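You operate a simulated robot arm through the tools that you are given. There is no shell and no other tool. Be economical: measure what you need, move in short steps, check, and stop when the job is done.

You are at the controls of a simulated two-armed robot. One attempt, no reset.

## Task
On the top of chest two, fold the striped cloth in half.

The check looks at the end state, three seconds after you hand in, the way a careful person would. Anything else that was tipped, shoved, dropped, spilled or broken makes it a failure. Flat cloth is picked up by pressing the open fingertips on it (5 to 10 N) and closing them slowly along it; thin cloth reads only 2 to 8 mm in the jaws.

## Robot
Two 7-joint arms with two-finger parallel grippers on one trunk, on a base that drives. Base frame: it is fixed to the floor where the robot stands at the start and does not move with it; the origin is under the middle of the robot, x ahead of it, y to its left, z up; the surface under the hand at the start is at about z = 483. Units: mm, degrees, N and s.
The left shoulder is at the start at [70, 163, 795], the right one opposite. With the tool pointing down near the work surface each hand reaches from about 400 to 880 mm from the robot's upright axis, wherever it stands, measured 20 degrees to its own side. Places, roughly: top of chest two [700, 100, 500]. Payload 3.43 kg a hand.
The tool frame of a hand sits at the grasp point between the pads (the TCP): z along the fingers, y along the line on which they close. The tips reach 34 mm beyond it. The gripper opens to 128 mm. The fingers are 24 mm wide and 12 mm thick; the gripper's body (48 by 130 mm) begins 96 mm behind the TCP.
Orientation is that of the tool frame in the base frame, as a unit quaternion [x, y, z, w]. With the fingers straight down and closing along the base's y, the tool's x points along the base's -x, its y along +y and its z along -z.

## Interface
- The arms move only by the tool jog_arm. It takes "left_moves", "right_moves" or both (then of equal length, played together; a hand with none holds still); each is text: rows parted by semicolons, each of 7 numbers parted by spaces: the shift along the base's x, y, z in units of 50 mm (1.0 is 50 mm), then the turn, a rotation vector about the base's x, y, z in units of 4 degrees (1.0 is 4 degrees), then the finger opening in mm, from 0 to 128. In form: x y z wx wy wz fingers; .... A call has 1 to 10 rows; each row shifts and turns the commanded pose from where the row before left it. A call with a number of a shift or a turn outside -1 to 1 is refused whole. A row lasts 0.2 s, in which the tool goes at most 50 mm and 8.6 degrees; a call with a longer step from one row to the next is refused whole, and so is a gripper value outside its range. Where a pose cannot be reached the arm comes as near as it can. A force on the tool above 40 N (or 10 N above the force at the start of the call, whichever is more), or a blocked arm, ends the call early, and 0.2 s more pass. Each finger travels about 153 mm/s and halts on what it meets, pressing with about 29 N; the grip force reading is that of the motor and also rises with nothing between the fingers. The clock runs only during rows and for 0.2 s after the last one: add rows that do not move to give the fingers time. The reply holds the time, the measured pose of the TCP, the force on the tool along the base axes, the opening and the grip force, in the units named above and with some noise, with the torque about the TCP (base axes, N m) and any sound that the robot's microphone picked up.
- Cameras (640 x 400 px; columns grow to the right, rows downward): "scene" is now at [136.6, -1.5, 1021.2]; the picture's right is [0.00, -1.00, 0.00], its down [-0.60, -0.00, -0.80] and it looks along [0.80, 0.00, -0.60] (base axes); focal length 279 px, centre (320, 200). "left" rides on the left gripper at [76, 11, -160] in its tool frame; the picture's right is [-0.15, 0.99, 0.00], its down [-0.88, -0.13, -0.46] and it looks along [-0.45, -0.07, 0.89] (tool axes); focal length 234 px, centre (320, 200). "right" rides on the right gripper at [76, -11, -160] in its tool frame; the picture's right is [0.15, 0.99, 0.00], its down [-0.88, 0.13, -0.46] and it looks along [-0.45, 0.07, 0.89] (tool axes); focal length 234 px, centre (320, 200).
- snapshot(camera): a new picture of that camera. No time passes.
- move_column(by): slides the trunk up (or, below 0, down) by that many mm; the arms and the scene camera ride with it, the base frame stays. It gives what a move gives, with no picture.
- roll_base(legs): drives the robot by 1 to 6 legs, each [ahead, left, turn to the left] in mm, mm and degrees, along the robot's own axes; the way and the turn of a leg run together, so that a leg with both is an arc; at most 1500 mm and 180 degrees a leg. The arms and the cameras ride along, it lands a little off, and it stops where it bumps. It gives what a move gives.
- turn_head(pan, tilt): turns the head with the scene camera to pan (to the left, within 86 degrees either way) and tilt (down, from -29 to 69), counted from straight ahead of the robot. It gives what a move gives.
- measure_at(camera, pixels): for up to 12 pixels [column, row] of the newest picture of that camera ("zoom" is the newest enlarged one), the place [x, y, z] in the base frame of the surface seen there, good to about 2 mm. No time passes.
- close_up(camera, box): a new picture of the part [left, top, right, bottom] of that camera's present view, enlarged. No time passes.
- close_job(): hands the job in; it is judged then, once.

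Keep the steps short. Do not move on a guess: measure, check each grasp and each placing, and mend mistakes. In all there are 80 turns and 78 pictures (those below and enlarged ones count). Leave the grippers open and the arms clear of the work at the hand-in unless told otherwise, and finish with a single line.

The tools are called after "Emit:" as a command line: name --argument value ..., lists and objects as JSON in quotes. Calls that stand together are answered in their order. jog_arm: Moves the arms, as the interface text tells. Its arguments: {"type":"object","properties":{"left_moves":{"type":"string"},"right_moves":{"type":"string"}},"required":[]} The other tools are called the same way: move_column (by) slides the trunk up or down; roll_base (legs) drives the base; turn_head (pan, tilt) turns the head that bears the scene camera; snapshot (camera) takes a picture; measure_at (camera, pixels) gives the place of the surface under pixels of a picture; close_up (camera, box) takes an enlarged picture of a part of a camera's view; close_job () hands the job in.

At the start:

```text
time_s: 0.0
left_tool_pos: [618.9, 370.8, 645.7]
left_tool_rot: [0.0, 1.0, 0.001, 0.0]
left_wrist_force: [0.1, -0.1, 0.2]
left_torque: [0.0, -0.01, -0.02]
left_grip_width: 127.8
left_gripper_force: 0.1
right_tool_pos: [692.0, -104.0, 672.3]
right_tool_rot: [0.0, 1.0, 0.0, 0.001]
right_wrist_force: [0.3, 0.5, 0.9]
right_torque: [-0.05, -0.03, -0.01]
right_grip_width: 128.0
right_gripper_force: 0.0
trunk travel left (down, up): [-275.0, 665.0]
robot x, y, heading: [0.1, -0.6, 0.1]
head pan, tilt: [0.2, 36.6]
```

scene: 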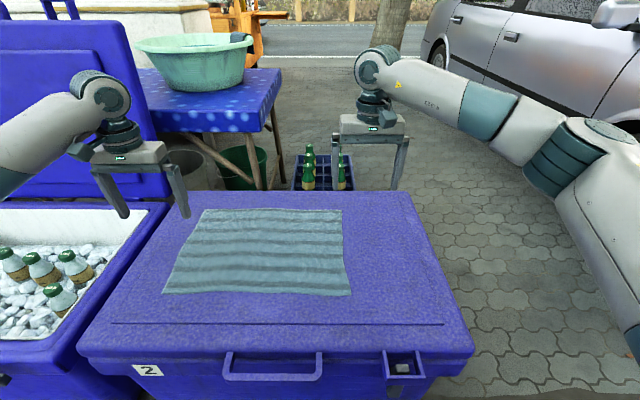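
right: 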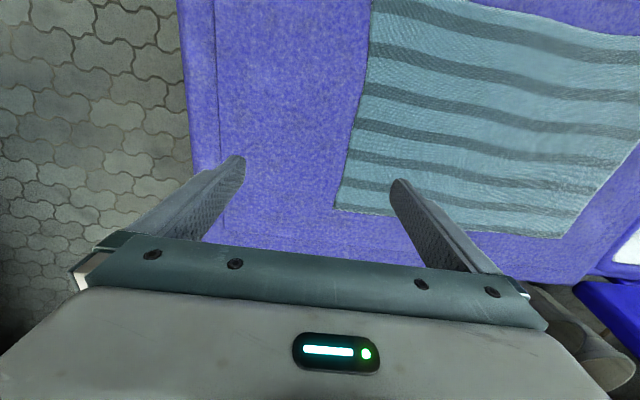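
left: 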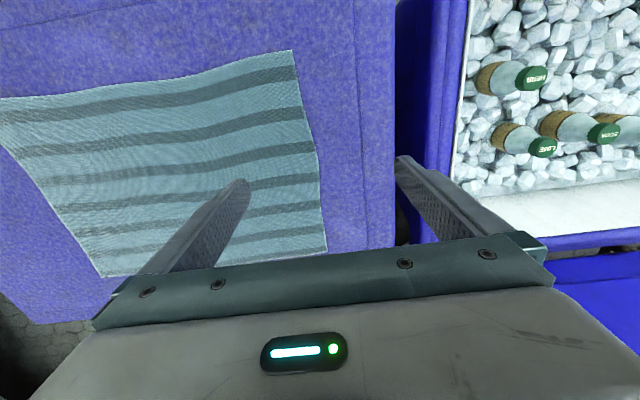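

The striped cloth lies on chest two, with corners near (203,209), (341,210), (351,295) and (163,293) in the scene picture. I'll measure those, the edge midpoints and the lid.

Emit:
measure_at --camera "scene" --pixels '[[204, 210], [340, 211], [349, 293], [165, 292], [270, 210], [260, 293], [185, 250], [344, 250], [380, 250], [140, 290], [380, 310], [265, 250]]'

Emit:
close_up --camera "scene" --box '[140, 180, 380, 330]'

```text
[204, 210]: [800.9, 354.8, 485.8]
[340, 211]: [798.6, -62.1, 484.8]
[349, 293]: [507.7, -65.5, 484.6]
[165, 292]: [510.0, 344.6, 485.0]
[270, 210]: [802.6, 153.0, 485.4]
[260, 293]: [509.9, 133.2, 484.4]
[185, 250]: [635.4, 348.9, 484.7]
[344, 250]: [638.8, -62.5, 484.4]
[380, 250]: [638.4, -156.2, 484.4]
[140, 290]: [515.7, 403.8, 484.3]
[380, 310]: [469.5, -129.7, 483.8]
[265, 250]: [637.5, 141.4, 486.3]
```

```text
2.67 times, centred on (260, 255) of scene
```

zoom: 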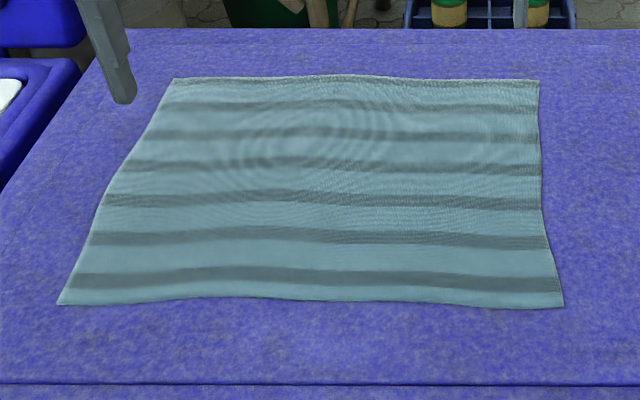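

The cloth spans x 508–801 and y −63–355, and lies at z≈485. I'll take both far corners and fold the far edge onto the near edge. First I'll yaw the hands so they close along x, while moving them up above the far corners.

Emit:
jog_arm --left_moves "0.15 0 0 0 0 -1 128;0.15 0 0 0 0 -1 128;0.15 0 0 0 0 -1 128;0.15 0 0 0 0 -1 128;0.15 0 0 0 0 -1 128;0.15 0 0 0 0 -1 110;0.15 0 0 0 0 -1 90;0.15 0 0 0 0 -1 70;0.15 0 0 0 0 -1 50;0.15 0 0 0 0 -1 30" --right_moves "0.08 0 0 0 0 1 128;0.08 0 0 0 0 1 128;0.08 0 0 0 0 1 128;0.08 0 0 0 0 1 128;0.08 0 0 0 0 1 128;0.08 0 0 0 0 1 110;0.08 0 0 0 0 1 90;0.08 0 0 0 0 1 70;0.08 0 0 0 0 1 50;0.08 0 0 0 0 1 30"

```text
time_s: 2.2
left_tool_pos: [694.7, 370.1, 645.3]
left_tool_rot: [0.342, 0.94, 0.0, 0.0]
left_wrist_force: [0.4, 0.0, -0.1]
left_torque: [0.03, 0.03, 0.01]
left_grip_width: 29.7
left_gripper_force: 0.1
right_tool_pos: [734.0, -104.3, 673.0]
right_tool_rot: [-0.342, 0.94, 0.0, -0.001]
right_wrist_force: [-0.4, 0.2, -0.5]
right_torque: [-0.02, -0.01, -0.03]
right_grip_width: 30.1
right_gripper_force: 0.1
trunk travel left (down, up): [-275.0, 665.0]
robot x, y, heading: [-0.9, -2.5, -0.2]
head pan, tilt: [0.2, 36.6]
```

Both hands follow well and have turned 40°. I'll go on with the yaw and close in on the points above the corners.

Emit:
jog_arm --left_moves "0.16 -0.062 0 0 0 -1 30;0.16 -0.062 0 0 0 -1 30;0.16 -0.062 0 0 0 -1 30;0.16 -0.062 0 0 0 -1 30;0.16 -0.062 0 0 0 -1 30;0.16 -0.062 0 0 0 -1 30;0.16 -0.062 0 0 0 -1 30;0.16 -0.062 0 0 0 -1 30;0.16 -0.062 0 0 0 -1 30;0.16 -0.062 0 0 0 -1 30" --right_moves "0.078 0.117 0 0 0 1 30;0.078 0.117 0 0 0 1 30;0.078 0.117 0 0 0 1 30;0.078 0.117 0 0 0 1 30;0.078 0.117 0 0 0 1 30;0.078 0.117 0 0 0 1 30;0.078 0.117 0 0 0 1 30;0.078 0.117 0 0 0 1 30;0.078 0.117 0 0 0 1 30;0.078 0.117 0 0 0 1 30"

Emit:
jog_arm --left_moves "0 0 -0.5 0 0 -1 30;0 0 -0.5 0 0 -1 30;0 0 -0.5 0 0 -0.5 30;0 0 -0.1 0 0 0 30" --right_moves "0 0 -0.7 0 0 1 30;0 0 -0.7 0 0 1 30;0 0 -0.7 0 0 0.5 30;0 0 -0.1 0 0 0 30"

Emit:
snapshot --camera "scene"

Emit:
snapshot --camera "left"

Emit:
snapshot --camera "right"

```text
time_s: 4.4
left_tool_pos: [775.8, 337.2, 643.9]
left_tool_rot: [0.643, 0.766, 0.001, 0.0]
left_wrist_force: [0.2, 0.8, -0.4]
left_torque: [-0.02, -0.03, 0.03]
left_grip_width: 29.9
left_gripper_force: 0.0
right_tool_pos: [698.2, -118.7, 662.1]
right_tool_rot: [-0.395, 0.919, 0.003, -0.001]
right_wrist_force: [0.1, -0.2, -0.1]
right_torque: [-0.02, 0.01, 0.0]
right_grip_width: 29.7
right_gripper_force: 0.1
right hand out of reach, approached as far as the arm can: row 1, 2, 3, 4, 5, 6, 7, 8, 9, 10
trunk travel left (down, up): [-275.0, 665.0]
robot x, y, heading: [0.2, 0.7, -0.1]
head pan, tilt: [0.2, 36.6]
```

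```text
time_s: 5.4
left_tool_pos: [773.2, 339.5, 564.5]
left_tool_rot: [0.707, 0.707, 0.0, 0.001]
left_wrist_force: [-0.5, 0.6, 0.5]
left_torque: [0.03, 0.0, 0.0]
left_grip_width: 30.2
left_gripper_force: 0.3
right_tool_pos: [688.2, -115.7, 658.2]
right_tool_rot: [-0.411, 0.912, 0.002, -0.002]
right_wrist_force: [-0.7, 1.0, -0.2]
right_torque: [-0.02, -0.04, -0.03]
right_grip_width: 30.0
right_gripper_force: 0.1
right hand out of reach, approached as far as the arm can: row 1, 2, 3, 4
trunk travel left (down, up): [-275.0, 665.0]
robot x, y, heading: [0.3, 0.3, 0.1]
head pan, tilt: [0.2, 36.6]
```

```text
73 pictures are left
```

scene: 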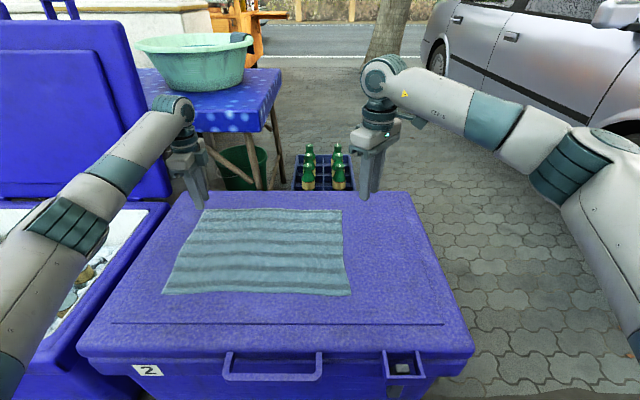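

```text
72 pictures are left
```

left: 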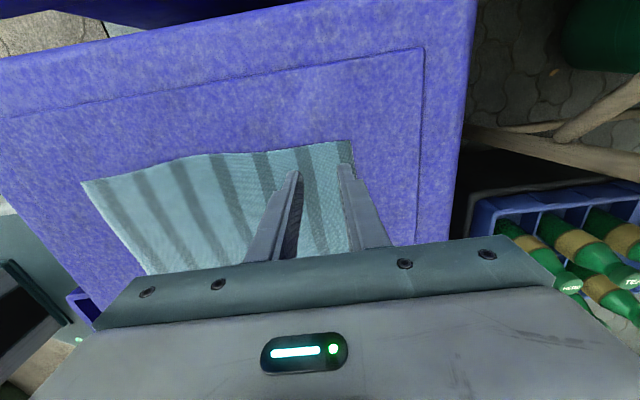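

```text
71 pictures are left
```

right: 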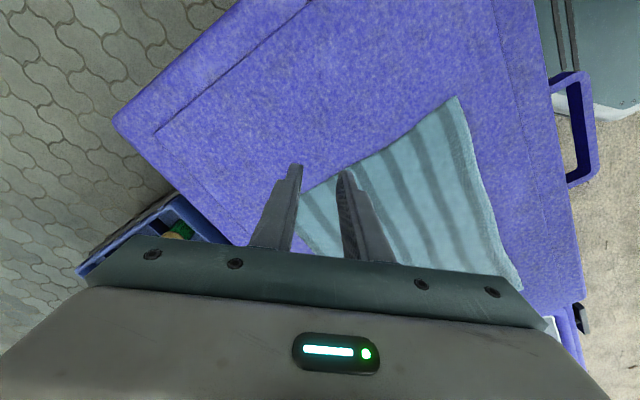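

The left hand is set above its corner. The right wrist hit a limit at about +48° yaw, so I'll turn the right hand the other way, toward −90°. The left hand holds.

Emit:
jog_arm --right_moves "0 0 0 0 0 -1 30;0 0 0 0 0 -1 30;0 0 0 0 0 -1 30;0 0 0 0 0 -1 30;0 0 0 0 0 -1 30;0 0 0 0 0 -1 30;0 0 0 0 0 -1 30;0 0 0 0 0 -1 30;0 0 0 0 0 -1 30;0 0 0 0 0 -1 30"

```text
time_s: 7.6
left_tool_pos: [773.2, 340.5, 566.3]
left_tool_rot: [0.707, 0.707, 0.0, 0.0]
left_wrist_force: [0.3, 0.1, -0.4]
left_torque: [0.03, -0.02, 0.01]
left_grip_width: 29.9
left_gripper_force: 0.1
right_tool_pos: [688.1, -113.6, 659.1]
right_tool_rot: [-0.075, 0.997, 0.003, -0.001]
right_wrist_force: [-0.4, -0.4, 0.2]
right_torque: [-0.02, 0.02, 0.01]
right_grip_width: 29.9
right_gripper_force: 0.0
trunk travel left (down, up): [-275.0, 665.0]
robot x, y, heading: [0.8, 2.9, 0.3]
head pan, tilt: [0.2, 36.6]
```

The right hand is at +9° and starts from its measured pose. I'll keep turning.

Emit:
jog_arm --right_moves "0 0 0 0 0 -1 30;0 0 0 0 0 -1 30;0 0 0 0 0 -1 30;0 0 0 0 0 -1 30;0 0 0 0 0 -1 30;0 0 0 0 0 -1 30;0 0 0 0 0 -1 30;0 0 0 0 0 -1 30;0 0 0 0 0 -1 30;0 0 0 0 0 -1 30"

Emit:
jog_arm --right_moves "0 0 0 0 0 -1 30;0 0 0 0 0 -1 30;0 0 0 0 0 -1 30;0 0 0 0 0 -1 30;0 0 0 0 0 -1 30;0 0 0 0 0 -1 30;0 0 0 0 0 -1 30;0 0 0 0 0 -1 30;0 0 0 0 0 -1 30;0 0 0 0 0 -1 30"

```text
time_s: 9.8
left_tool_pos: [772.7, 339.7, 565.1]
left_tool_rot: [0.707, 0.707, 0.0, 0.001]
left_wrist_force: [-0.6, -0.1, -0.5]
left_torque: [-0.03, -0.02, 0.02]
left_grip_width: 30.0
left_gripper_force: 0.0
right_tool_pos: [688.9, -114.2, 659.2]
right_tool_rot: [0.271, 0.963, 0.004, 0.0]
right_wrist_force: [0.0, -0.4, 0.6]
right_torque: [-0.02, -0.02, 0.03]
right_grip_width: 30.0
right_gripper_force: 0.0
trunk travel left (down, up): [-275.0, 665.0]
robot x, y, heading: [-5.5, -1.4, -0.2]
head pan, tilt: [0.2, 36.6]
```

```text
time_s: 12.0
left_tool_pos: [774.1, 339.5, 564.4]
left_tool_rot: [0.707, 0.707, 0.0, 0.0]
left_wrist_force: [0.1, 0.3, -0.1]
left_torque: [-0.02, 0.01, 0.02]
left_grip_width: 30.3
left_gripper_force: 0.0
right_tool_pos: [688.9, -113.6, 659.8]
right_tool_rot: [0.585, 0.811, 0.003, 0.001]
right_wrist_force: [-0.1, 0.2, 1.2]
right_torque: [-0.02, -0.01, -0.05]
right_grip_width: 30.0
right_gripper_force: 0.0
trunk travel left (down, up): [-275.0, 665.0]
robot x, y, heading: [-3.5, -1.5, -0.1]
head pan, tilt: [0.2, 36.6]
```

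The right hand is at −72° with no limit reached. I'll finish the turn and bring it over its corner at about (774, −46, 566).

Emit:
jog_arm --right_moves "0.34 0.27 0 0 0 -0.92 30;0.34 0.27 0 0 0 -0.92 30;0.34 0.27 -0.4 0 0 -0.92 30;0.34 0.27 -0.7 0 0 -0.92 30;0.34 0.27 -0.8 0 0 -0.92 30;0 0 0 0 0 0 30"

Emit:
snapshot --camera "right"

Emit:
close_up --camera "scene" --box '[140, 130, 420, 305]'

```text
time_s: 13.4
left_tool_pos: [772.8, 340.1, 564.3]
left_tool_rot: [0.706, 0.708, 0.0, 0.0]
left_wrist_force: [0.5, 0.3, 0.3]
left_torque: [-0.05, 0.0, 0.0]
left_grip_width: 29.8
left_gripper_force: 0.0
right_tool_pos: [773.7, -45.9, 562.3]
right_tool_rot: [0.706, 0.708, 0.003, 0.002]
right_wrist_force: [-0.2, -0.4, 0.4]
right_torque: [0.02, 0.01, 0.0]
right_grip_width: 30.1
right_gripper_force: 0.1
trunk travel left (down, up): [-275.0, 665.0]
robot x, y, heading: [0.3, -2.0, 0.1]
head pan, tilt: [0.2, 36.6]
```

```text
70 pictures are left
```

right: 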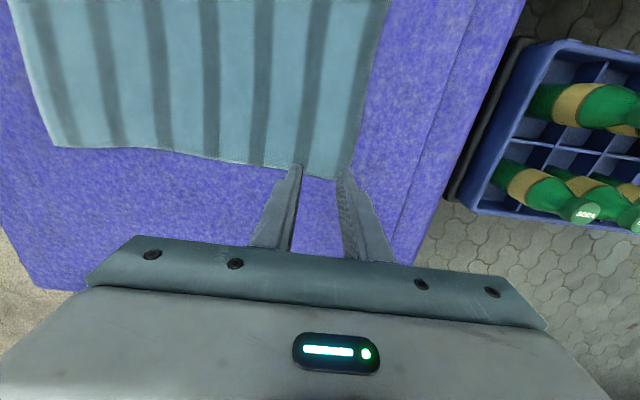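

```text
2.29 times, centred on (280, 218) of scene
```

zoom: 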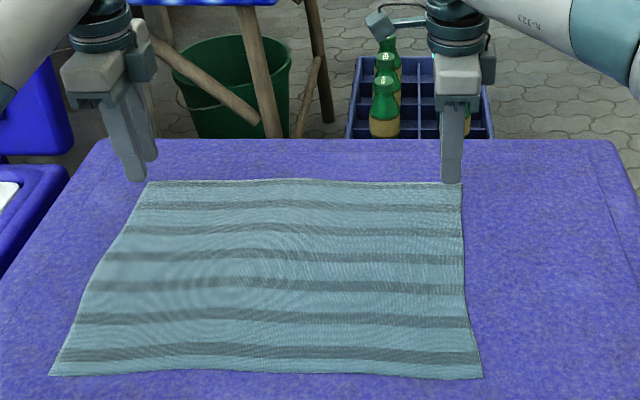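

Both hands hover over the far corners. I'll measure those corners exactly in the zoom and hand pictures before going down.

Emit:
measure_at --camera "zoom" --pixels '[[150, 184], [460, 187], [300, 183], [146, 190], [465, 200]]'

Emit:
measure_at --camera "right" --pixels '[[333, 175], [342, 150], [320, 173], [280, 163], [350, 165]]'

Emit:
measure_at --camera "left" --pixels '[[347, 145], [330, 146], [300, 148], [352, 160]]'

```text
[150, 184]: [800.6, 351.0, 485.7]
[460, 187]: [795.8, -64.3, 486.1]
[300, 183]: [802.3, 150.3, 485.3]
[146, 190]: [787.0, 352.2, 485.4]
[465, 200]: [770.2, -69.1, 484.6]
```

```text
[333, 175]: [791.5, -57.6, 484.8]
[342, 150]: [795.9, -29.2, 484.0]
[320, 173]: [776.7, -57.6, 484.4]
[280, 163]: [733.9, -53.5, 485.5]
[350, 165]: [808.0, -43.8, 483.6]
```

```text
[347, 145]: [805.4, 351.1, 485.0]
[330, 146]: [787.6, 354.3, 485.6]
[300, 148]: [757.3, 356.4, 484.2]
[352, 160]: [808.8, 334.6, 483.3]
```

The corners are at about (803, 353) and (797, −62), so the grasp positions fit. I'll lower both hands to just above contact and shift the right one 3 mm back.

Emit:
jog_arm --left_moves "0 0 -0.4 0 0 0 30;0 0 -0.36 0 0 0 30;0 0 -0.06 0 0 0 30;0 0 0 0 0 0 30" --right_moves "-0.06 0 -0.4 0 0 0 30;0 0 -0.32 0 0 0 30;0 0 -0.06 0 0 0 30;0 0 0 0 0 0 30"

Emit:
jog_arm --left_moves "0 0 -0.04 0 0 0 30;0 0 -0.04 0 0 0 30;0 0 0 0 0 0 30" --right_moves "0 0 -0.04 0 0 0 30;0 0 -0.04 0 0 0 30;0 0 0 0 0 0 30"

```text
time_s: 14.4
left_tool_pos: [773.1, 339.2, 523.7]
left_tool_rot: [0.706, 0.708, 0.001, 0.0]
left_wrist_force: [-0.1, 1.3, -0.6]
left_torque: [0.03, -0.03, 0.02]
left_grip_width: 30.1
left_gripper_force: 0.1
right_tool_pos: [769.6, -46.1, 524.1]
right_tool_rot: [0.706, 0.709, 0.002, 0.001]
right_wrist_force: [-0.9, -0.3, -0.8]
right_torque: [-0.02, 0.03, -0.03]
right_grip_width: 29.9
right_gripper_force: 0.1
trunk travel left (down, up): [-275.0, 665.0]
robot x, y, heading: [0.9, 1.1, -0.0]
head pan, tilt: [0.2, 36.6]
```

```text
time_s: 15.2
left_tool_pos: [774.1, 340.0, 520.4]
left_tool_rot: [0.706, 0.708, 0.0, 0.0]
left_wrist_force: [-0.1, 0.1, 0.5]
left_torque: [-0.03, 0.02, 0.0]
left_grip_width: 30.2
left_gripper_force: 0.1
right_tool_pos: [770.1, -46.2, 521.2]
right_tool_rot: [0.706, 0.708, 0.002, 0.0]
right_wrist_force: [0.1, 0.4, -0.4]
right_torque: [0.02, -0.01, -0.02]
right_grip_width: 30.0
right_gripper_force: 0.1
trunk travel left (down, up): [-275.0, 665.0]
robot x, y, heading: [-1.1, 3.0, -0.2]
head pan, tilt: [0.2, 36.6]
```

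There is no contact yet, so I'll take another 3 mm down in small steps.

Emit:
jog_arm --left_moves "0 0 -0.03 0 0 0 30;0 0 -0.03 0 0 0 30;0 0 0 0 0 0 30" --right_moves "0 0 -0.03 0 0 0 30;0 0 -0.03 0 0 0 30;0 0 0 0 0 0 30"

```text
time_s: 16.0
left_tool_pos: [774.3, 340.4, 518.9]
left_tool_rot: [0.706, 0.708, 0.001, 0.0]
left_wrist_force: [-0.7, 0.5, 8.1]
left_torque: [0.05, 0.03, 0.0]
left_grip_width: 30.1
left_gripper_force: 0.0
right_tool_pos: [769.3, -45.9, 519.3]
right_tool_rot: [0.706, 0.709, 0.003, 0.002]
right_wrist_force: [0.2, 0.0, 3.4]
right_torque: [-0.03, 0.02, 0.05]
right_grip_width: 29.7
right_gripper_force: 0.0
trunk travel left (down, up): [-275.0, 665.0]
robot x, y, heading: [-0.8, -0.1, -0.1]
head pan, tilt: [0.2, 36.6]
```

The left hand presses with 8 N. The right is at 3.4 N and needs about 1 mm more, then I'll close both slowly.

Emit:
jog_arm --left_moves "0 0 0 0 0 0 30;0 0 0 0 0 0 30;0 0 0 0 0 0 26;0 0 0 0 0 0 22;0 0 0 0 0 0 18;0 0 0 0 0 0 14;0 0 0 0 0 0 10;0 0 0 0 0 0 6;0 0 0 0 0 0 2;0 0 0 0 0 0 0" --right_moves "0 0 -0.02 0 0 0 30;0 0 0 0 0 0 30;0 0 0 0 0 0 26;0 0 0 0 0 0 22;0 0 0 0 0 0 18;0 0 0 0 0 0 14;0 0 0 0 0 0 10;0 0 0 0 0 0 6;0 0 0 0 0 0 2;0 0 0 0 0 0 0"

Emit:
snapshot --camera "left"

Emit:
snapshot --camera "right"

```text
time_s: 18.2
left_tool_pos: [772.9, 340.9, 518.1]
left_tool_rot: [0.706, 0.708, 0.002, 0.001]
left_wrist_force: [1.1, 0.1, 11.6]
left_torque: [-0.03, 0.0, 0.02]
left_grip_width: 0.3
left_gripper_force: 29.0
right_tool_pos: [769.2, -46.6, 518.8]
right_tool_rot: [0.706, 0.708, 0.003, 0.002]
right_wrist_force: [-0.2, 0.7, 5.4]
right_torque: [-0.01, 0.02, 0.01]
right_grip_width: 0.0
right_gripper_force: 29.1
trunk travel left (down, up): [-275.0, 665.0]
robot x, y, heading: [0.7, 0.8, -0.2]
head pan, tilt: [0.2, 36.6]
```

```text
68 pictures are left
```

left: 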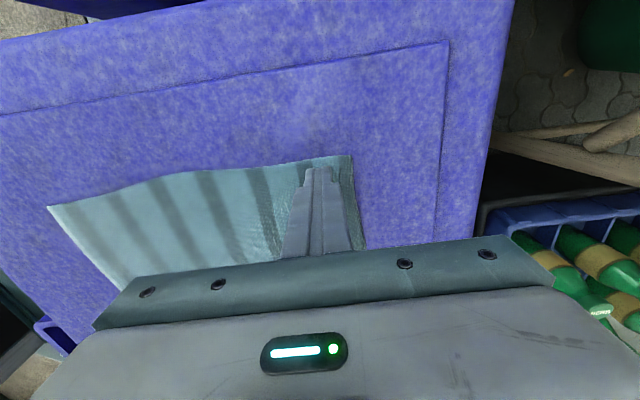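

```text
67 pictures are left
```

right: 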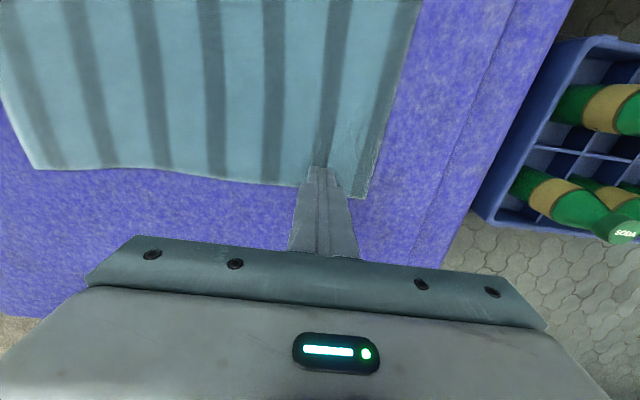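

Both jaws closed to 0 mm, so the fingertips slid over the cloth and took nothing. I'll lift a little, open to 64 mm so a longer span can buckle, keep the outer fingers wholly on the cloth, and press again.

Emit:
jog_arm --left_moves "0 0 0.3 0 0 0 0;-0.2 0 0 0 0 0 30;-0.16 0 0 0 0 0 64;0 0 0 0 0 0 64;0 0 -0.2 0 0 0 64;0 0 -0.04 0 0 0 64;0 0 -0.03 0 0 0 64;0 0 0 0 0 0 64" --right_moves "0 0 0.3 0 0 0 0;-0.2 0 0 0 0 0 30;-0.2 0 0 0 0 0 64;0 0 0 0 0 0 64;0 0 -0.2 0 0 0 64;0 0 -0.04 0 0 0 64;0 0 -0.03 0 0 0 64;0 0 0 0 0 0 64"

Emit:
snapshot --camera "left"

Emit:
snapshot --camera "right"

```text
time_s: 20.0
left_tool_pos: [756.6, 339.0, 520.8]
left_tool_rot: [0.706, 0.708, 0.0, 0.0]
left_wrist_force: [-1.0, 0.6, 0.2]
left_torque: [0.03, 0.0, 0.04]
left_grip_width: 64.2
left_gripper_force: 0.0
right_tool_pos: [751.4, -45.8, 518.9]
right_tool_rot: [0.706, 0.708, 0.004, 0.003]
right_wrist_force: [-0.2, -1.6, 10.3]
right_torque: [-0.06, 0.41, 0.05]
right_grip_width: 64.1
right_gripper_force: 0.4
trunk travel left (down, up): [-275.0, 665.0]
robot x, y, heading: [0.2, -0.0, -0.1]
head pan, tilt: [0.2, 36.6]
```

```text
66 pictures are left
```

left: 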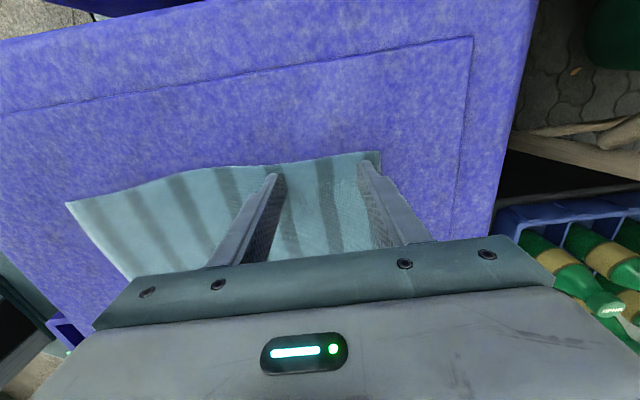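

```text
65 pictures are left
```

right: 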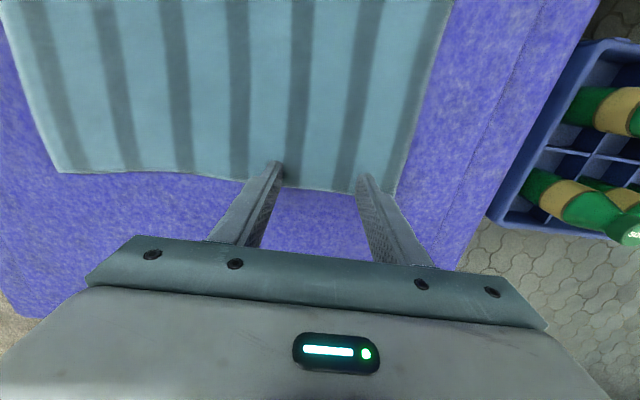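

The right hand touches at 10 N and the left is not quite down. The tips sit close to the cloth's side edges, so I'll lift slightly, shift both 8 mm inward, and press again.

Emit:
jog_arm --left_moves "0 0 0.1 0 0 0 64;0 -0.16 0 0 0 0 64;0 0 -0.1 0 0 0 64;0 0 -0.04 0 0 0 64;0 0 0 0 0 0 64" --right_moves "0 0 0.1 0 0 0 64;0 0.16 0 0 0 0 64;0 0 -0.09 0 0 0 64;0 0 0 0 0 0 64;0 0 0 0 0 0 64"

```text
time_s: 21.2
left_tool_pos: [757.6, 331.5, 519.6]
left_tool_rot: [0.707, 0.707, 0.0, 0.001]
left_wrist_force: [2.1, 2.1, 7.0]
left_torque: [0.05, 0.05, 0.0]
left_grip_width: 64.2
left_gripper_force: 0.1
right_tool_pos: [750.9, -38.5, 519.6]
right_tool_rot: [0.706, 0.708, 0.003, 0.002]
right_wrist_force: [0.2, -0.3, 0.1]
right_torque: [-0.01, 0.02, -0.01]
right_grip_width: 64.2
right_gripper_force: 0.1
trunk travel left (down, up): [-275.0, 665.0]
robot x, y, heading: [-0.8, -3.2, 0.2]
head pan, tilt: [0.2, 36.6]
```

Emit:
jog_arm --left_moves "0 0 -0.01 0 0 0 64;0 0 0 0 0 0 64" --right_moves "0 0 -0.035 0 0 0 64;0 0 0 0 0 0 64"

Emit:
jog_arm --left_moves "0 0 0 0 0 0 61;0 0 0 0 0 0 58;0 0 0 0 0 0 55;0 0 0 0 0 0 52;0 0 0 0 0 0 49;0 0 0 0 0 0 46;0 0 0 0 0 0 43;0 0 0 0 0 0 40;0 0 0 0 0 0 37;0 0 0 0 0 0 34" --right_moves "0 0 0 0 0 0 61;0 0 0 0 0 0 58;0 0 0 0 0 0 55;0 0 0 0 0 0 52;0 0 0 0 0 0 49;0 0 0 0 0 0 46;0 0 0 0 0 0 43;0 0 0 0 0 0 40;0 0 0 0 0 0 37;0 0 0 0 0 0 34"

Emit:
snapshot --camera "left"

Emit:
snapshot --camera "right"

```text
time_s: 21.8
left_tool_pos: [756.1, 332.2, 519.6]
left_tool_rot: [0.707, 0.708, 0.001, 0.001]
left_wrist_force: [1.9, 0.4, 8.9]
left_torque: [0.05, 0.05, -0.01]
left_grip_width: 63.8
left_gripper_force: 0.1
right_tool_pos: [749.8, -38.6, 518.8]
right_tool_rot: [0.706, 0.708, 0.003, 0.003]
right_wrist_force: [2.4, 1.4, 8.7]
right_torque: [-0.02, 0.25, -0.03]
right_grip_width: 63.2
right_gripper_force: 0.0
trunk travel left (down, up): [-275.0, 665.0]
robot x, y, heading: [-2.6, 0.2, -0.1]
head pan, tilt: [0.2, 36.6]
```

```text
time_s: 24.0
left_tool_pos: [756.6, 332.3, 519.9]
left_tool_rot: [0.707, 0.708, 0.001, 0.001]
left_wrist_force: [-1.1, -0.7, 6.8]
left_torque: [0.01, 0.02, -0.02]
left_grip_width: 33.6
left_gripper_force: 0.1
right_tool_pos: [750.2, -38.2, 519.6]
right_tool_rot: [0.706, 0.708, 0.003, 0.002]
right_wrist_force: [2.6, -0.1, 14.3]
right_torque: [-0.09, 0.22, 0.0]
right_grip_width: 32.5
right_gripper_force: 0.0
trunk travel left (down, up): [-275.0, 665.0]
robot x, y, heading: [2.3, 0.1, 0.1]
head pan, tilt: [0.2, 36.6]
```

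```text
64 pictures are left
```

left: 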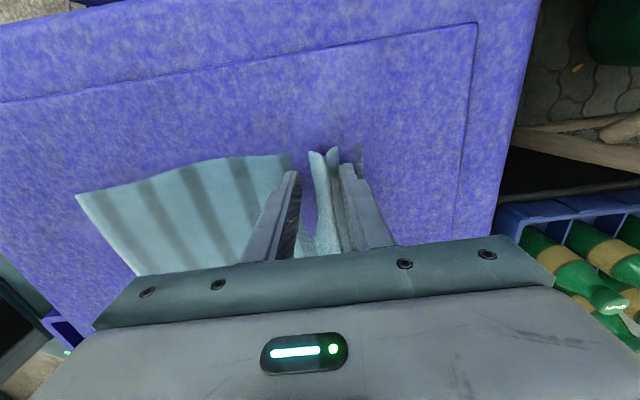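

```text
63 pictures are left
```

right: 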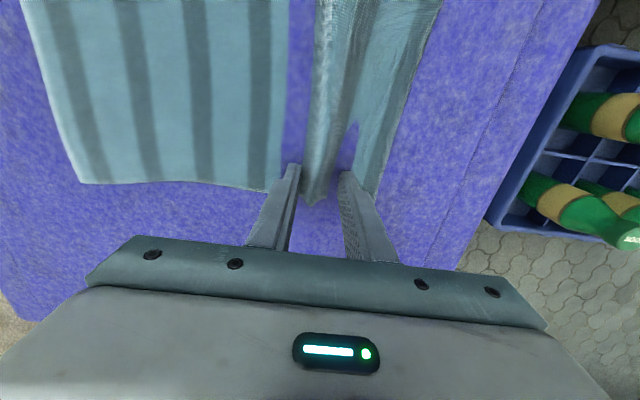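

Now the cloth has buckled into a ridge between the tips on both hands. I'll close the rest of the way slowly.

Emit:
jog_arm --left_moves "0 0 0 0 0 0 30;0 0 0 0 0 0 26;0 0 0 0 0 0 22;0 0 0 0 0 0 18;0 0 0 0 0 0 14;0 0 0 0 0 0 10;0 0 0 0 0 0 6;0 0 0 0 0 0 2;0 0 0 0 0 0 0;0 0 0 0 0 0 0" --right_moves "0 0 0 0 0 0 30;0 0 0 0 0 0 26;0 0 0 0 0 0 22;0 0 0 0 0 0 18;0 0 0 0 0 0 14;0 0 0 0 0 0 10;0 0 0 0 0 0 6;0 0 0 0 0 0 2;0 0 0 0 0 0 0;0 0 0 0 0 0 0"

Emit:
snapshot --camera "left"

Emit:
snapshot --camera "right"

Emit:
close_up --camera "scene" --box '[140, 130, 420, 305]'

```text
time_s: 26.2
left_tool_pos: [755.4, 331.7, 519.8]
left_tool_rot: [0.706, 0.708, 0.001, 0.001]
left_wrist_force: [-0.6, -0.5, 5.3]
left_torque: [0.01, 0.01, -0.02]
left_grip_width: 3.0
left_gripper_force: 28.4
right_tool_pos: [750.5, -38.4, 519.3]
right_tool_rot: [0.705, 0.709, 0.004, 0.003]
right_wrist_force: [-0.2, 0.2, 14.0]
right_torque: [-0.04, 0.09, 0.01]
right_grip_width: 2.6
right_gripper_force: 29.2
trunk travel left (down, up): [-275.0, 665.0]
robot x, y, heading: [-3.9, -3.0, 0.1]
head pan, tilt: [0.2, 36.6]
```

```text
62 pictures are left
```

left: 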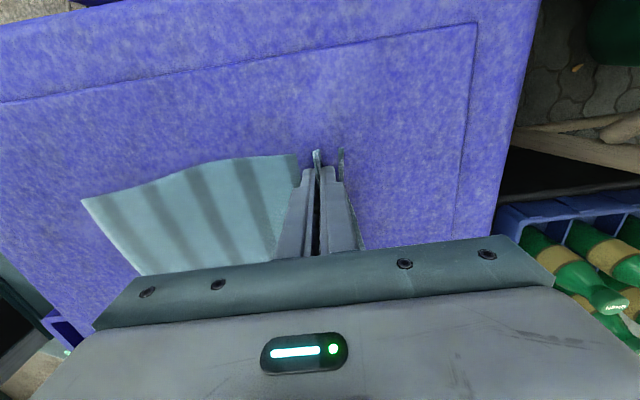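

```text
61 pictures are left
```

right: 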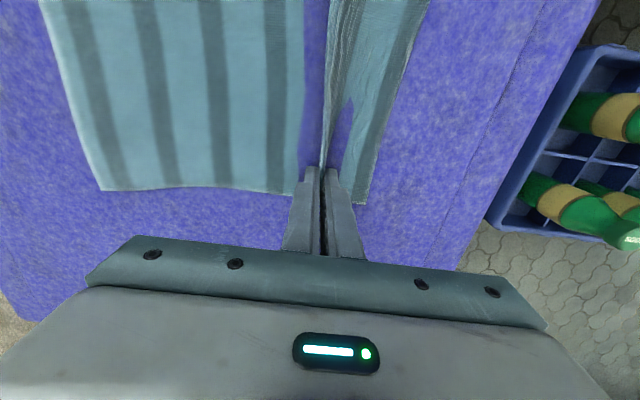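

```text
2.29 times, centred on (280, 218) of scene
```

zoom: 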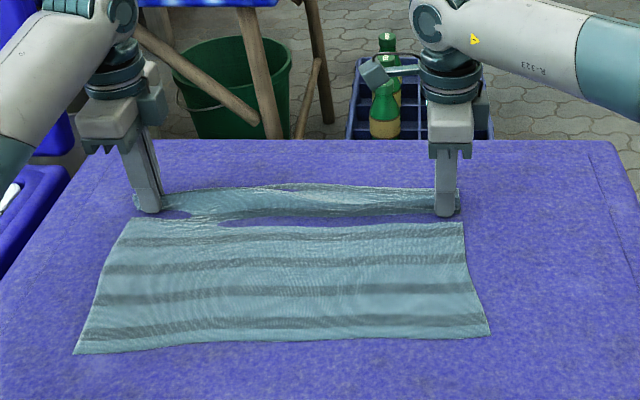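

Both jaws read about 3 mm, which means cloth is held. The whole cloth slid forward somewhat, so I'll measure its current outline.

Emit:
measure_at --camera "zoom" --pixels '[[78, 351], [486, 333], [280, 342], [300, 190], [300, 223], [160, 219], [350, 208], [457, 205], [136, 205]]'

```text
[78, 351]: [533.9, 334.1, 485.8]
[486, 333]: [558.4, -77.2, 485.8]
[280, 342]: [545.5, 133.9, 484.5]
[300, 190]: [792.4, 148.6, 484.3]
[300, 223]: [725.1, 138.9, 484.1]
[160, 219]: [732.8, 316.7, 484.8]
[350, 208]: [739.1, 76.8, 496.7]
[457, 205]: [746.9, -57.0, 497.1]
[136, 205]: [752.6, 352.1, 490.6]
```

The grip holds, but it traps a ridge of about 60 mm along the whole far edge, which would leave a hem on top of the folded cloth. Closing along y right at the edge would be cleaner: no hem, and only a small gather at each corner. I'll open slowly with the tips still pressed so the cloth spreads back.

Emit:
jog_arm --left_moves "0 0 0 0 0 0 6;0 0 0 0 0 0 12;0 0 0 0 0 0 18;0 0 0 0 0 0 24;0 0 0 0 0 0 30;0 0 0 0 0 0 37;0 0 0 0 0 0 44;0 0 0 0 0 0 51;0 0 0 0 0 0 58;0 0 0 0 0 0 64" --right_moves "0 0 0 0 0 0 6;0 0 0 0 0 0 12;0 0 0 0 0 0 18;0 0 0 0 0 0 24;0 0 0 0 0 0 30;0 0 0 0 0 0 37;0 0 0 0 0 0 44;0 0 0 0 0 0 51;0 0 0 0 0 0 58;0 0 0 0 0 0 64"

Emit:
jog_arm --left_moves "0 0 0 0 0 0 64;0 0 0.4 0 0 0 64;0 0 0.8 0 0 1 64;0 0 0.6 0 0 1 64;0 0 0 0 0 1 64;0 0 0 0 0 1 64;0 0 0 0 0 1 64;0 0 0 0 0 1 64;0 0 0 0 0 1 64;0 0 0 0 0 1 64" --right_moves "0 0 0 0 0 0 64;0 0 0.4 0 0 0 64;0 0 0.8 0 0 1 64;0 0 0.6 0 0 1 64;0 0 0 0 0 1 64;0 0 0 0 0 1 64;0 0 0 0 0 1 64;0 0 0 0 0 1 64;0 0 0 0 0 1 64;0 0 0 0 0 1 64"

Emit:
close_up --camera "scene" --box '[140, 130, 420, 305]'

```text
time_s: 28.4
left_tool_pos: [756.8, 332.0, 518.6]
left_tool_rot: [0.707, 0.708, 0.0, 0.0]
left_wrist_force: [2.0, 0.0, 6.4]
left_torque: [0.02, 0.02, -0.01]
left_grip_width: 61.4
left_gripper_force: 0.0
right_tool_pos: [749.2, -38.9, 518.8]
right_tool_rot: [0.705, 0.709, 0.004, 0.003]
right_wrist_force: [3.7, 0.5, 16.3]
right_torque: [-0.05, 0.46, -0.01]
right_grip_width: 61.7
right_gripper_force: 0.1
trunk travel left (down, up): [-275.0, 665.0]
robot x, y, heading: [-2.2, -3.3, 0.3]
head pan, tilt: [0.2, 36.6]
```

```text
time_s: 30.6
left_tool_pos: [756.6, 331.8, 607.7]
left_tool_rot: [0.484, 0.875, 0.0, 0.001]
left_wrist_force: [0.0, 0.6, -0.4]
left_torque: [-0.04, 0.03, 0.01]
left_grip_width: 63.8
left_gripper_force: 0.2
right_tool_pos: [750.5, -38.0, 608.5]
right_tool_rot: [0.483, 0.876, 0.003, 0.0]
right_wrist_force: [-1.3, 0.2, -0.2]
right_torque: [-0.01, 0.01, -0.01]
right_grip_width: 64.1
right_gripper_force: 0.1
trunk travel left (down, up): [-275.0, 665.0]
robot x, y, heading: [-1.1, -0.5, -0.1]
head pan, tilt: [0.2, 36.6]
```

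```text
2.29 times, centred on (280, 218) of scene
```

zoom: 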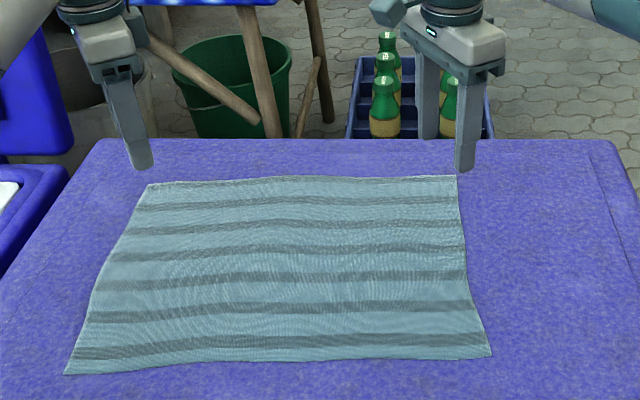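

The cloth spread back nearly flat. I'll measure its present corners and yaw both hands on toward closing along y.

Emit:
measure_at --camera "zoom" --pixels '[[150, 187], [456, 179], [488, 355], [68, 373], [300, 181], [280, 359], [105, 270], [462, 240]]'

Emit:
jog_arm --left_moves "0 0 0 0 0 1 64;0 0 0 0 0 1 64;0 0 0 0 0 1 64;0 0 0 0 0 1 64;0 0 0 0 0 1 64;0 0 0 0 0 1 64;0 0 0 0 0 1 64;0 0 0 0 0 1 64;0 0 0 0 0 1 64;0 0 0 0 0 1 64" --right_moves "0 0 0 0 0 1 64;0 0 0 0 0 1 64;0 0 0 0 0 1 64;0 0 0 0 0 1 64;0 0 0 0 0 1 64;0 0 0 0 0 1 64;0 0 0 0 0 1 64;0 0 0 0 0 1 64;0 0 0 0 0 1 64;0 0 0 0 0 1 64"

```text
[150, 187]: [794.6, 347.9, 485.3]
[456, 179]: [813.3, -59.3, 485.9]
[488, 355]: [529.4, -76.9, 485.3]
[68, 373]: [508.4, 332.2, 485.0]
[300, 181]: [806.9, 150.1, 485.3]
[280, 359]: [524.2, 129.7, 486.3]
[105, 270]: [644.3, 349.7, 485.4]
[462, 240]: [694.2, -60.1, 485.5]
```

```text
time_s: 32.8
left_tool_pos: [755.3, 331.2, 605.8]
left_tool_rot: [0.156, 0.988, 0.001, -0.001]
left_wrist_force: [-0.3, -0.4, 0.3]
left_torque: [0.0, 0.01, 0.0]
left_grip_width: 63.8
left_gripper_force: 0.0
right_tool_pos: [750.9, -38.3, 607.3]
right_tool_rot: [0.154, 0.988, 0.003, 0.0]
right_wrist_force: [-0.5, -0.7, -0.1]
right_torque: [-0.02, -0.02, -0.02]
right_grip_width: 63.9
right_gripper_force: 0.1
trunk travel left (down, up): [-275.0, 665.0]
robot x, y, heading: [0.3, -2.7, 0.0]
head pan, tilt: [0.2, 36.6]
```

The corners are now at (796, 350), (815, −60), (527, −78) and (506, 334), so the cloth is turned about 2.7°. I'll finish the yaw to match and bring the hands to the edge, left at (794, 306) and right at (809, −16), staying above contact.

Emit:
jog_arm --left_moves "0.13 -0.083 0 0 0 0.86 56;0.13 -0.083 0 0 0 0.86 56;0.13 -0.083 0 0 0 0.86 56;0.13 -0.083 -0.4 0 0 0.86 56;0.13 -0.083 -0.5 0 0 0.86 56;0.13 -0.083 -0.6 0 0 0.86 56;0 0 0 0 0 0 56" --right_moves "0.193 0.073 0 0 0 0.86 56;0.193 0.073 0 0 0 0.86 56;0.193 0.073 0 0 0 0.86 56;0.193 0.073 -0.4 0 0 0.86 56;0.193 0.073 -0.5 0 0 0.86 56;0.193 0.073 -0.6 0 0 0.86 56;0 0 0 0 0 0 56"

Emit:
snapshot --camera "left"

Emit:
snapshot --camera "right"

```text
time_s: 34.4
left_tool_pos: [794.5, 307.7, 531.6]
left_tool_rot: [-0.025, 1.0, 0.0, 0.0]
left_wrist_force: [0.2, -0.3, -0.4]
left_torque: [0.03, 0.02, 0.0]
left_grip_width: 55.8
left_gripper_force: 0.1
right_tool_pos: [802.5, -16.4, 532.2]
right_tool_rot: [-0.025, 1.0, 0.004, -0.001]
right_wrist_force: [0.0, 0.6, 0.3]
right_torque: [-0.03, -0.01, -0.04]
right_grip_width: 56.2
right_gripper_force: 0.1
right hand out of reach, approached as far as the arm can: row 6
trunk travel left (down, up): [-275.0, 665.0]
robot x, y, heading: [5.5, 3.0, 0.1]
head pan, tilt: [0.2, 36.6]
```

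```text
58 pictures are left
```

left: 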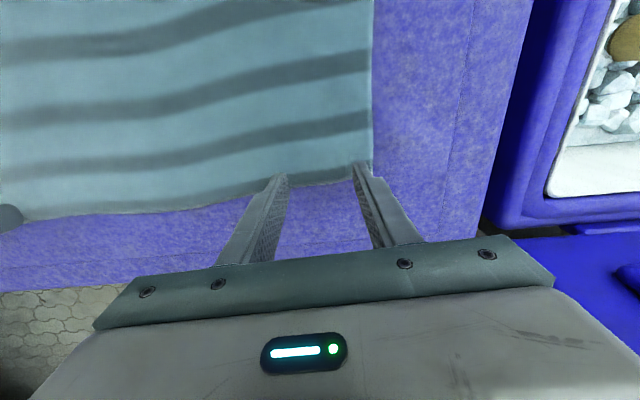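

```text
57 pictures are left
```

right: 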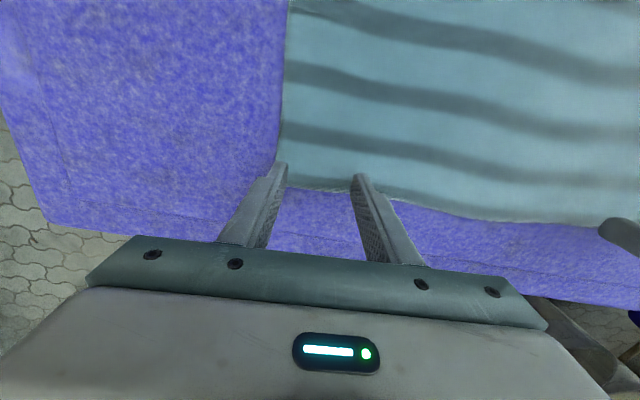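

Both hands are at the edge. The right arm is at its reach limit at x=802, which still gives about 20 mm of overlap. Its outer finger sits too near the side edge, so I'll move it 6 mm inward and lower both toward contact.

Emit:
jog_arm --left_moves "0 0 -0.1 0 0 0 56;0 0 -0.06 0 0 0 56;0 0 -0.04 0 0 0 56;0 0 -0.03 0 0 0 56;0 0 0 0 0 0 56" --right_moves "-0.06 0.12 -0.1 0 0 0 56;0 0 -0.06 0 0 0 56;0 0 -0.04 0 0 0 56;0 0 -0.03 0 0 0 56;0 0 0 0 0 0 56"

```text
time_s: 35.6
left_tool_pos: [794.1, 306.2, 519.4]
left_tool_rot: [-0.024, 1.0, 0.0, -0.001]
left_wrist_force: [-0.7, -0.4, -0.1]
left_torque: [-0.03, 0.0, 0.02]
left_grip_width: 56.2
left_gripper_force: 0.0
right_tool_pos: [802.3, -12.9, 521.2]
right_tool_rot: [-0.025, 1.0, 0.004, -0.001]
right_wrist_force: [-0.3, -0.1, 0.0]
right_torque: [-0.03, 0.0, 0.02]
right_grip_width: 56.0
right_gripper_force: 0.0
trunk travel left (down, up): [-275.0, 665.0]
robot x, y, heading: [-2.4, 0.1, -0.0]
head pan, tilt: [0.2, 36.6]
```

Emit:
jog_arm --left_moves "0 0 -0.02 0 0 0 56;0 0 0 0 0 0 56;0 0 0 0 0 0 56" --right_moves "0 0 -0.03 0 0 0 56;0 0 -0.015 0 0 0 56;0 0 0 0 0 0 56"

```text
time_s: 36.4
left_tool_pos: [795.7, 306.3, 520.2]
left_tool_rot: [-0.024, 1.0, 0.0, 0.0]
left_wrist_force: [-0.2, 0.7, 2.1]
left_torque: [-0.02, 0.0, 0.0]
left_grip_width: 55.8
left_gripper_force: 0.0
right_tool_pos: [799.5, -13.4, 518.3]
right_tool_rot: [-0.025, 1.0, 0.004, 0.0]
right_wrist_force: [0.0, -0.5, 2.5]
right_torque: [-0.05, -0.04, 0.06]
right_grip_width: 55.9
right_gripper_force: 0.0
trunk travel left (down, up): [-275.0, 665.0]
robot x, y, heading: [1.4, -2.8, 0.2]
head pan, tilt: [0.2, 36.6]
```

Light contact of 2 N each. I'll press about 1 mm more and read the force.

Emit:
jog_arm --left_moves "0 0 -0.025 0 0 0 56;0 0 0 0 0 0 56" --right_moves "0 0 -0.025 0 0 0 56;0 0 0 0 0 0 56"

```text
time_s: 37.0
left_tool_pos: [795.6, 306.6, 519.3]
left_tool_rot: [-0.023, 1.0, 0.0, 0.001]
left_wrist_force: [0.6, 1.0, 3.1]
left_torque: [0.01, 0.01, 0.0]
left_grip_width: 55.9
left_gripper_force: 0.0
right_tool_pos: [799.0, -13.4, 519.9]
right_tool_rot: [-0.025, 1.0, 0.003, 0.001]
right_wrist_force: [3.1, 0.1, 11.2]
right_torque: [-0.28, -0.09, 0.07]
right_grip_width: 56.0
right_gripper_force: 0.1
trunk travel left (down, up): [-275.0, 665.0]
robot x, y, heading: [0.4, -4.0, -0.0]
head pan, tilt: [0.2, 36.6]
```

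The right is at 11 N and the left at 3 N. I'll press the left a bit more and then close both slowly along y.

Emit:
jog_arm --left_moves "0 0 -0.03 0 0 0 56;0 0 0 0 0 0 56;0 0 0 0 0 0 53;0 0 0 0 0 0 50;0 0 0 0 0 0 47;0 0 0 0 0 0 44;0 0 0 0 0 0 41;0 0 0 0 0 0 38;0 0 0 0 0 0 35;0 0 0 0 0 0 32" --right_moves "0 0 0 0 0 0 56;0 0 0 0 0 0 56;0 0 0 0 0 0 53;0 0 0 0 0 0 50;0 0 0 0 0 0 47;0 0 0 0 0 0 44;0 0 0 0 0 0 41;0 0 0 0 0 0 38;0 0 0 0 0 0 35;0 0 0 0 0 0 32"

Emit:
snapshot --camera "left"

Emit:
snapshot --camera "right"

```text
time_s: 39.2
left_tool_pos: [793.6, 307.3, 519.0]
left_tool_rot: [-0.024, 1.0, 0.0, 0.001]
left_wrist_force: [0.5, 0.1, 14.7]
left_torque: [-0.08, 0.07, -0.01]
left_grip_width: 30.9
left_gripper_force: 0.0
right_tool_pos: [798.8, -13.1, 519.2]
right_tool_rot: [-0.025, 1.0, 0.003, 0.002]
right_wrist_force: [1.3, 0.8, 7.3]
right_torque: [-0.07, -0.01, 0.01]
right_grip_width: 30.5
right_gripper_force: 0.1
trunk travel left (down, up): [-275.0, 665.0]
robot x, y, heading: [0.7, -0.5, -0.0]
head pan, tilt: [0.2, 36.6]
```

```text
56 pictures are left
```

left: 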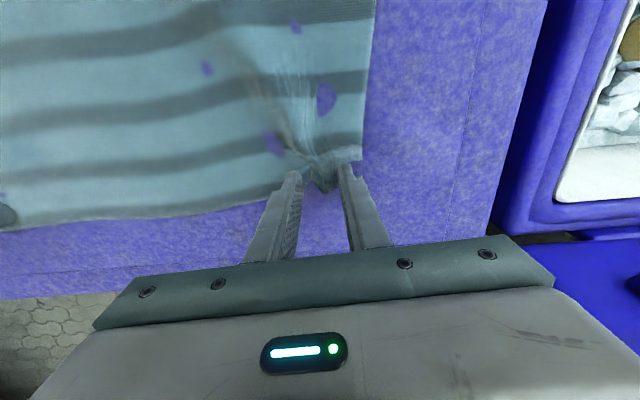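

```text
55 pictures are left
```

right: 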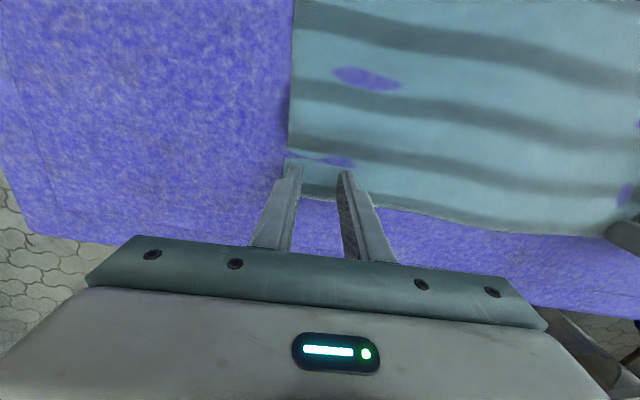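

The left is gathering a ridge. The right slid without one, since its outer finger ran along the side edge. I'll finish closing the left, then lift, open and shift the right 10 mm inward.

Emit:
jog_arm --left_moves "0 0 0 0 0 0 28;0 0 0 0 0 0 24;0 0 0 0 0 0 20;0 0 0 0 0 0 16;0 0 0 0 0 0 12;0 0 0 0 0 0 8;0 0 0 0 0 0 4;0 0 0 0 0 0 0;0 0 0 0 0 0 0" --right_moves "0 0 0.15 0 0 0 30;0 0 0 0 0 0 64;0 0.2 0 0 0 0 64;0 0 0 0 0 0 64;0 0 -0.1 0 0 0 64;0 0 -0.03 0 0 0 64;0 0 -0.015 0 0 0 64;0 0 0 0 0 0 64;0 0 0 0 0 0 64"

Emit:
snapshot --camera "left"

Emit:
snapshot --camera "right"

```text
time_s: 41.2
left_tool_pos: [793.6, 306.1, 519.2]
left_tool_rot: [-0.024, 1.0, 0.0, 0.001]
left_wrist_force: [-0.7, -0.9, 20.7]
left_torque: [-0.11, 0.09, -0.03]
left_grip_width: 2.0
left_gripper_force: 29.2
right_tool_pos: [798.9, -3.9, 520.1]
right_tool_rot: [-0.025, 1.0, 0.003, 0.001]
right_wrist_force: [1.3, 0.0, 0.1]
right_torque: [0.04, 0.01, -0.01]
right_grip_width: 64.1
right_gripper_force: 0.2
trunk travel left (down, up): [-275.0, 665.0]
robot x, y, heading: [-1.6, 0.9, -0.1]
head pan, tilt: [0.2, 36.6]
```

```text
54 pictures are left
```

left: 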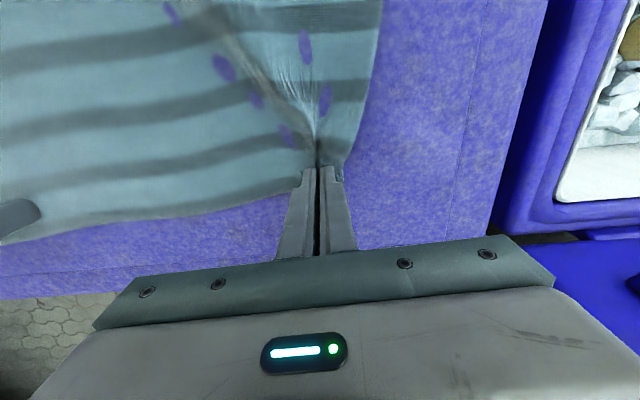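

```text
53 pictures are left
```

right: 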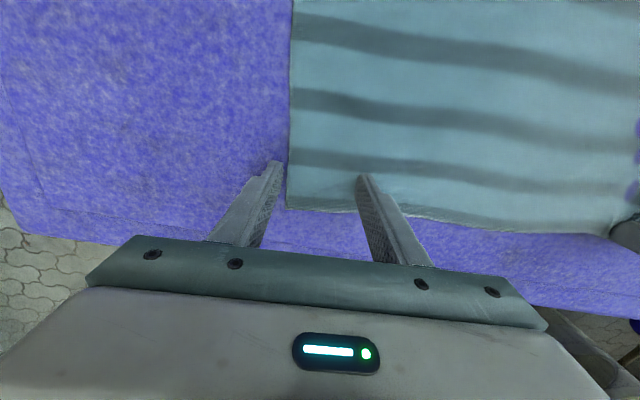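

The left holds cloth at 2 mm. The right corner has moved inward, and the outer finger is now off the cloth. I'll measure the corner.

Emit:
measure_at --camera "right" --pixels '[[291, 204], [290, 150], [340, 207], [420, 212]]'

```text
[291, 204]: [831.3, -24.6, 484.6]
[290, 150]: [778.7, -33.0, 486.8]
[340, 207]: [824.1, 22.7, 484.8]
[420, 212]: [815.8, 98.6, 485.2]
```

The right corner is now at about (833, −28), which puts the edge beyond this arm's reach. I'll press the right fingertips on the cloth inside the corner and drag that side about 30 mm back and 10 mm outward while the left holds.

Emit:
jog_arm --right_moves "0 0 0.15 0 0 0 56;-0.16 0.22 0 0 0 0 56;0 0.22 0 0 0 0 56;0 0 -0.1 0 0 0 56;0 0 -0.05 0 0 0 56;0 0 -0.03 0 0 0 56;0 0 -0.02 0 0 0 56;0 0 0 0 0 0 56"

```text
time_s: 43.0
left_tool_pos: [793.5, 305.8, 518.6]
left_tool_rot: [-0.023, 1.0, 0.0, 0.001]
left_wrist_force: [1.8, -1.1, 11.6]
left_torque: [-0.1, -0.03, 0.05]
left_grip_width: 1.7
left_gripper_force: 29.3
right_tool_pos: [790.7, 19.2, 520.0]
right_tool_rot: [-0.024, 1.0, 0.004, 0.002]
right_wrist_force: [-3.2, -0.3, 22.5]
right_torque: [-0.74, 0.15, -0.1]
right_grip_width: 55.8
right_gripper_force: 0.1
trunk travel left (down, up): [-275.0, 665.0]
robot x, y, heading: [1.2, 1.3, 0.4]
head pan, tilt: [0.2, 36.6]
```

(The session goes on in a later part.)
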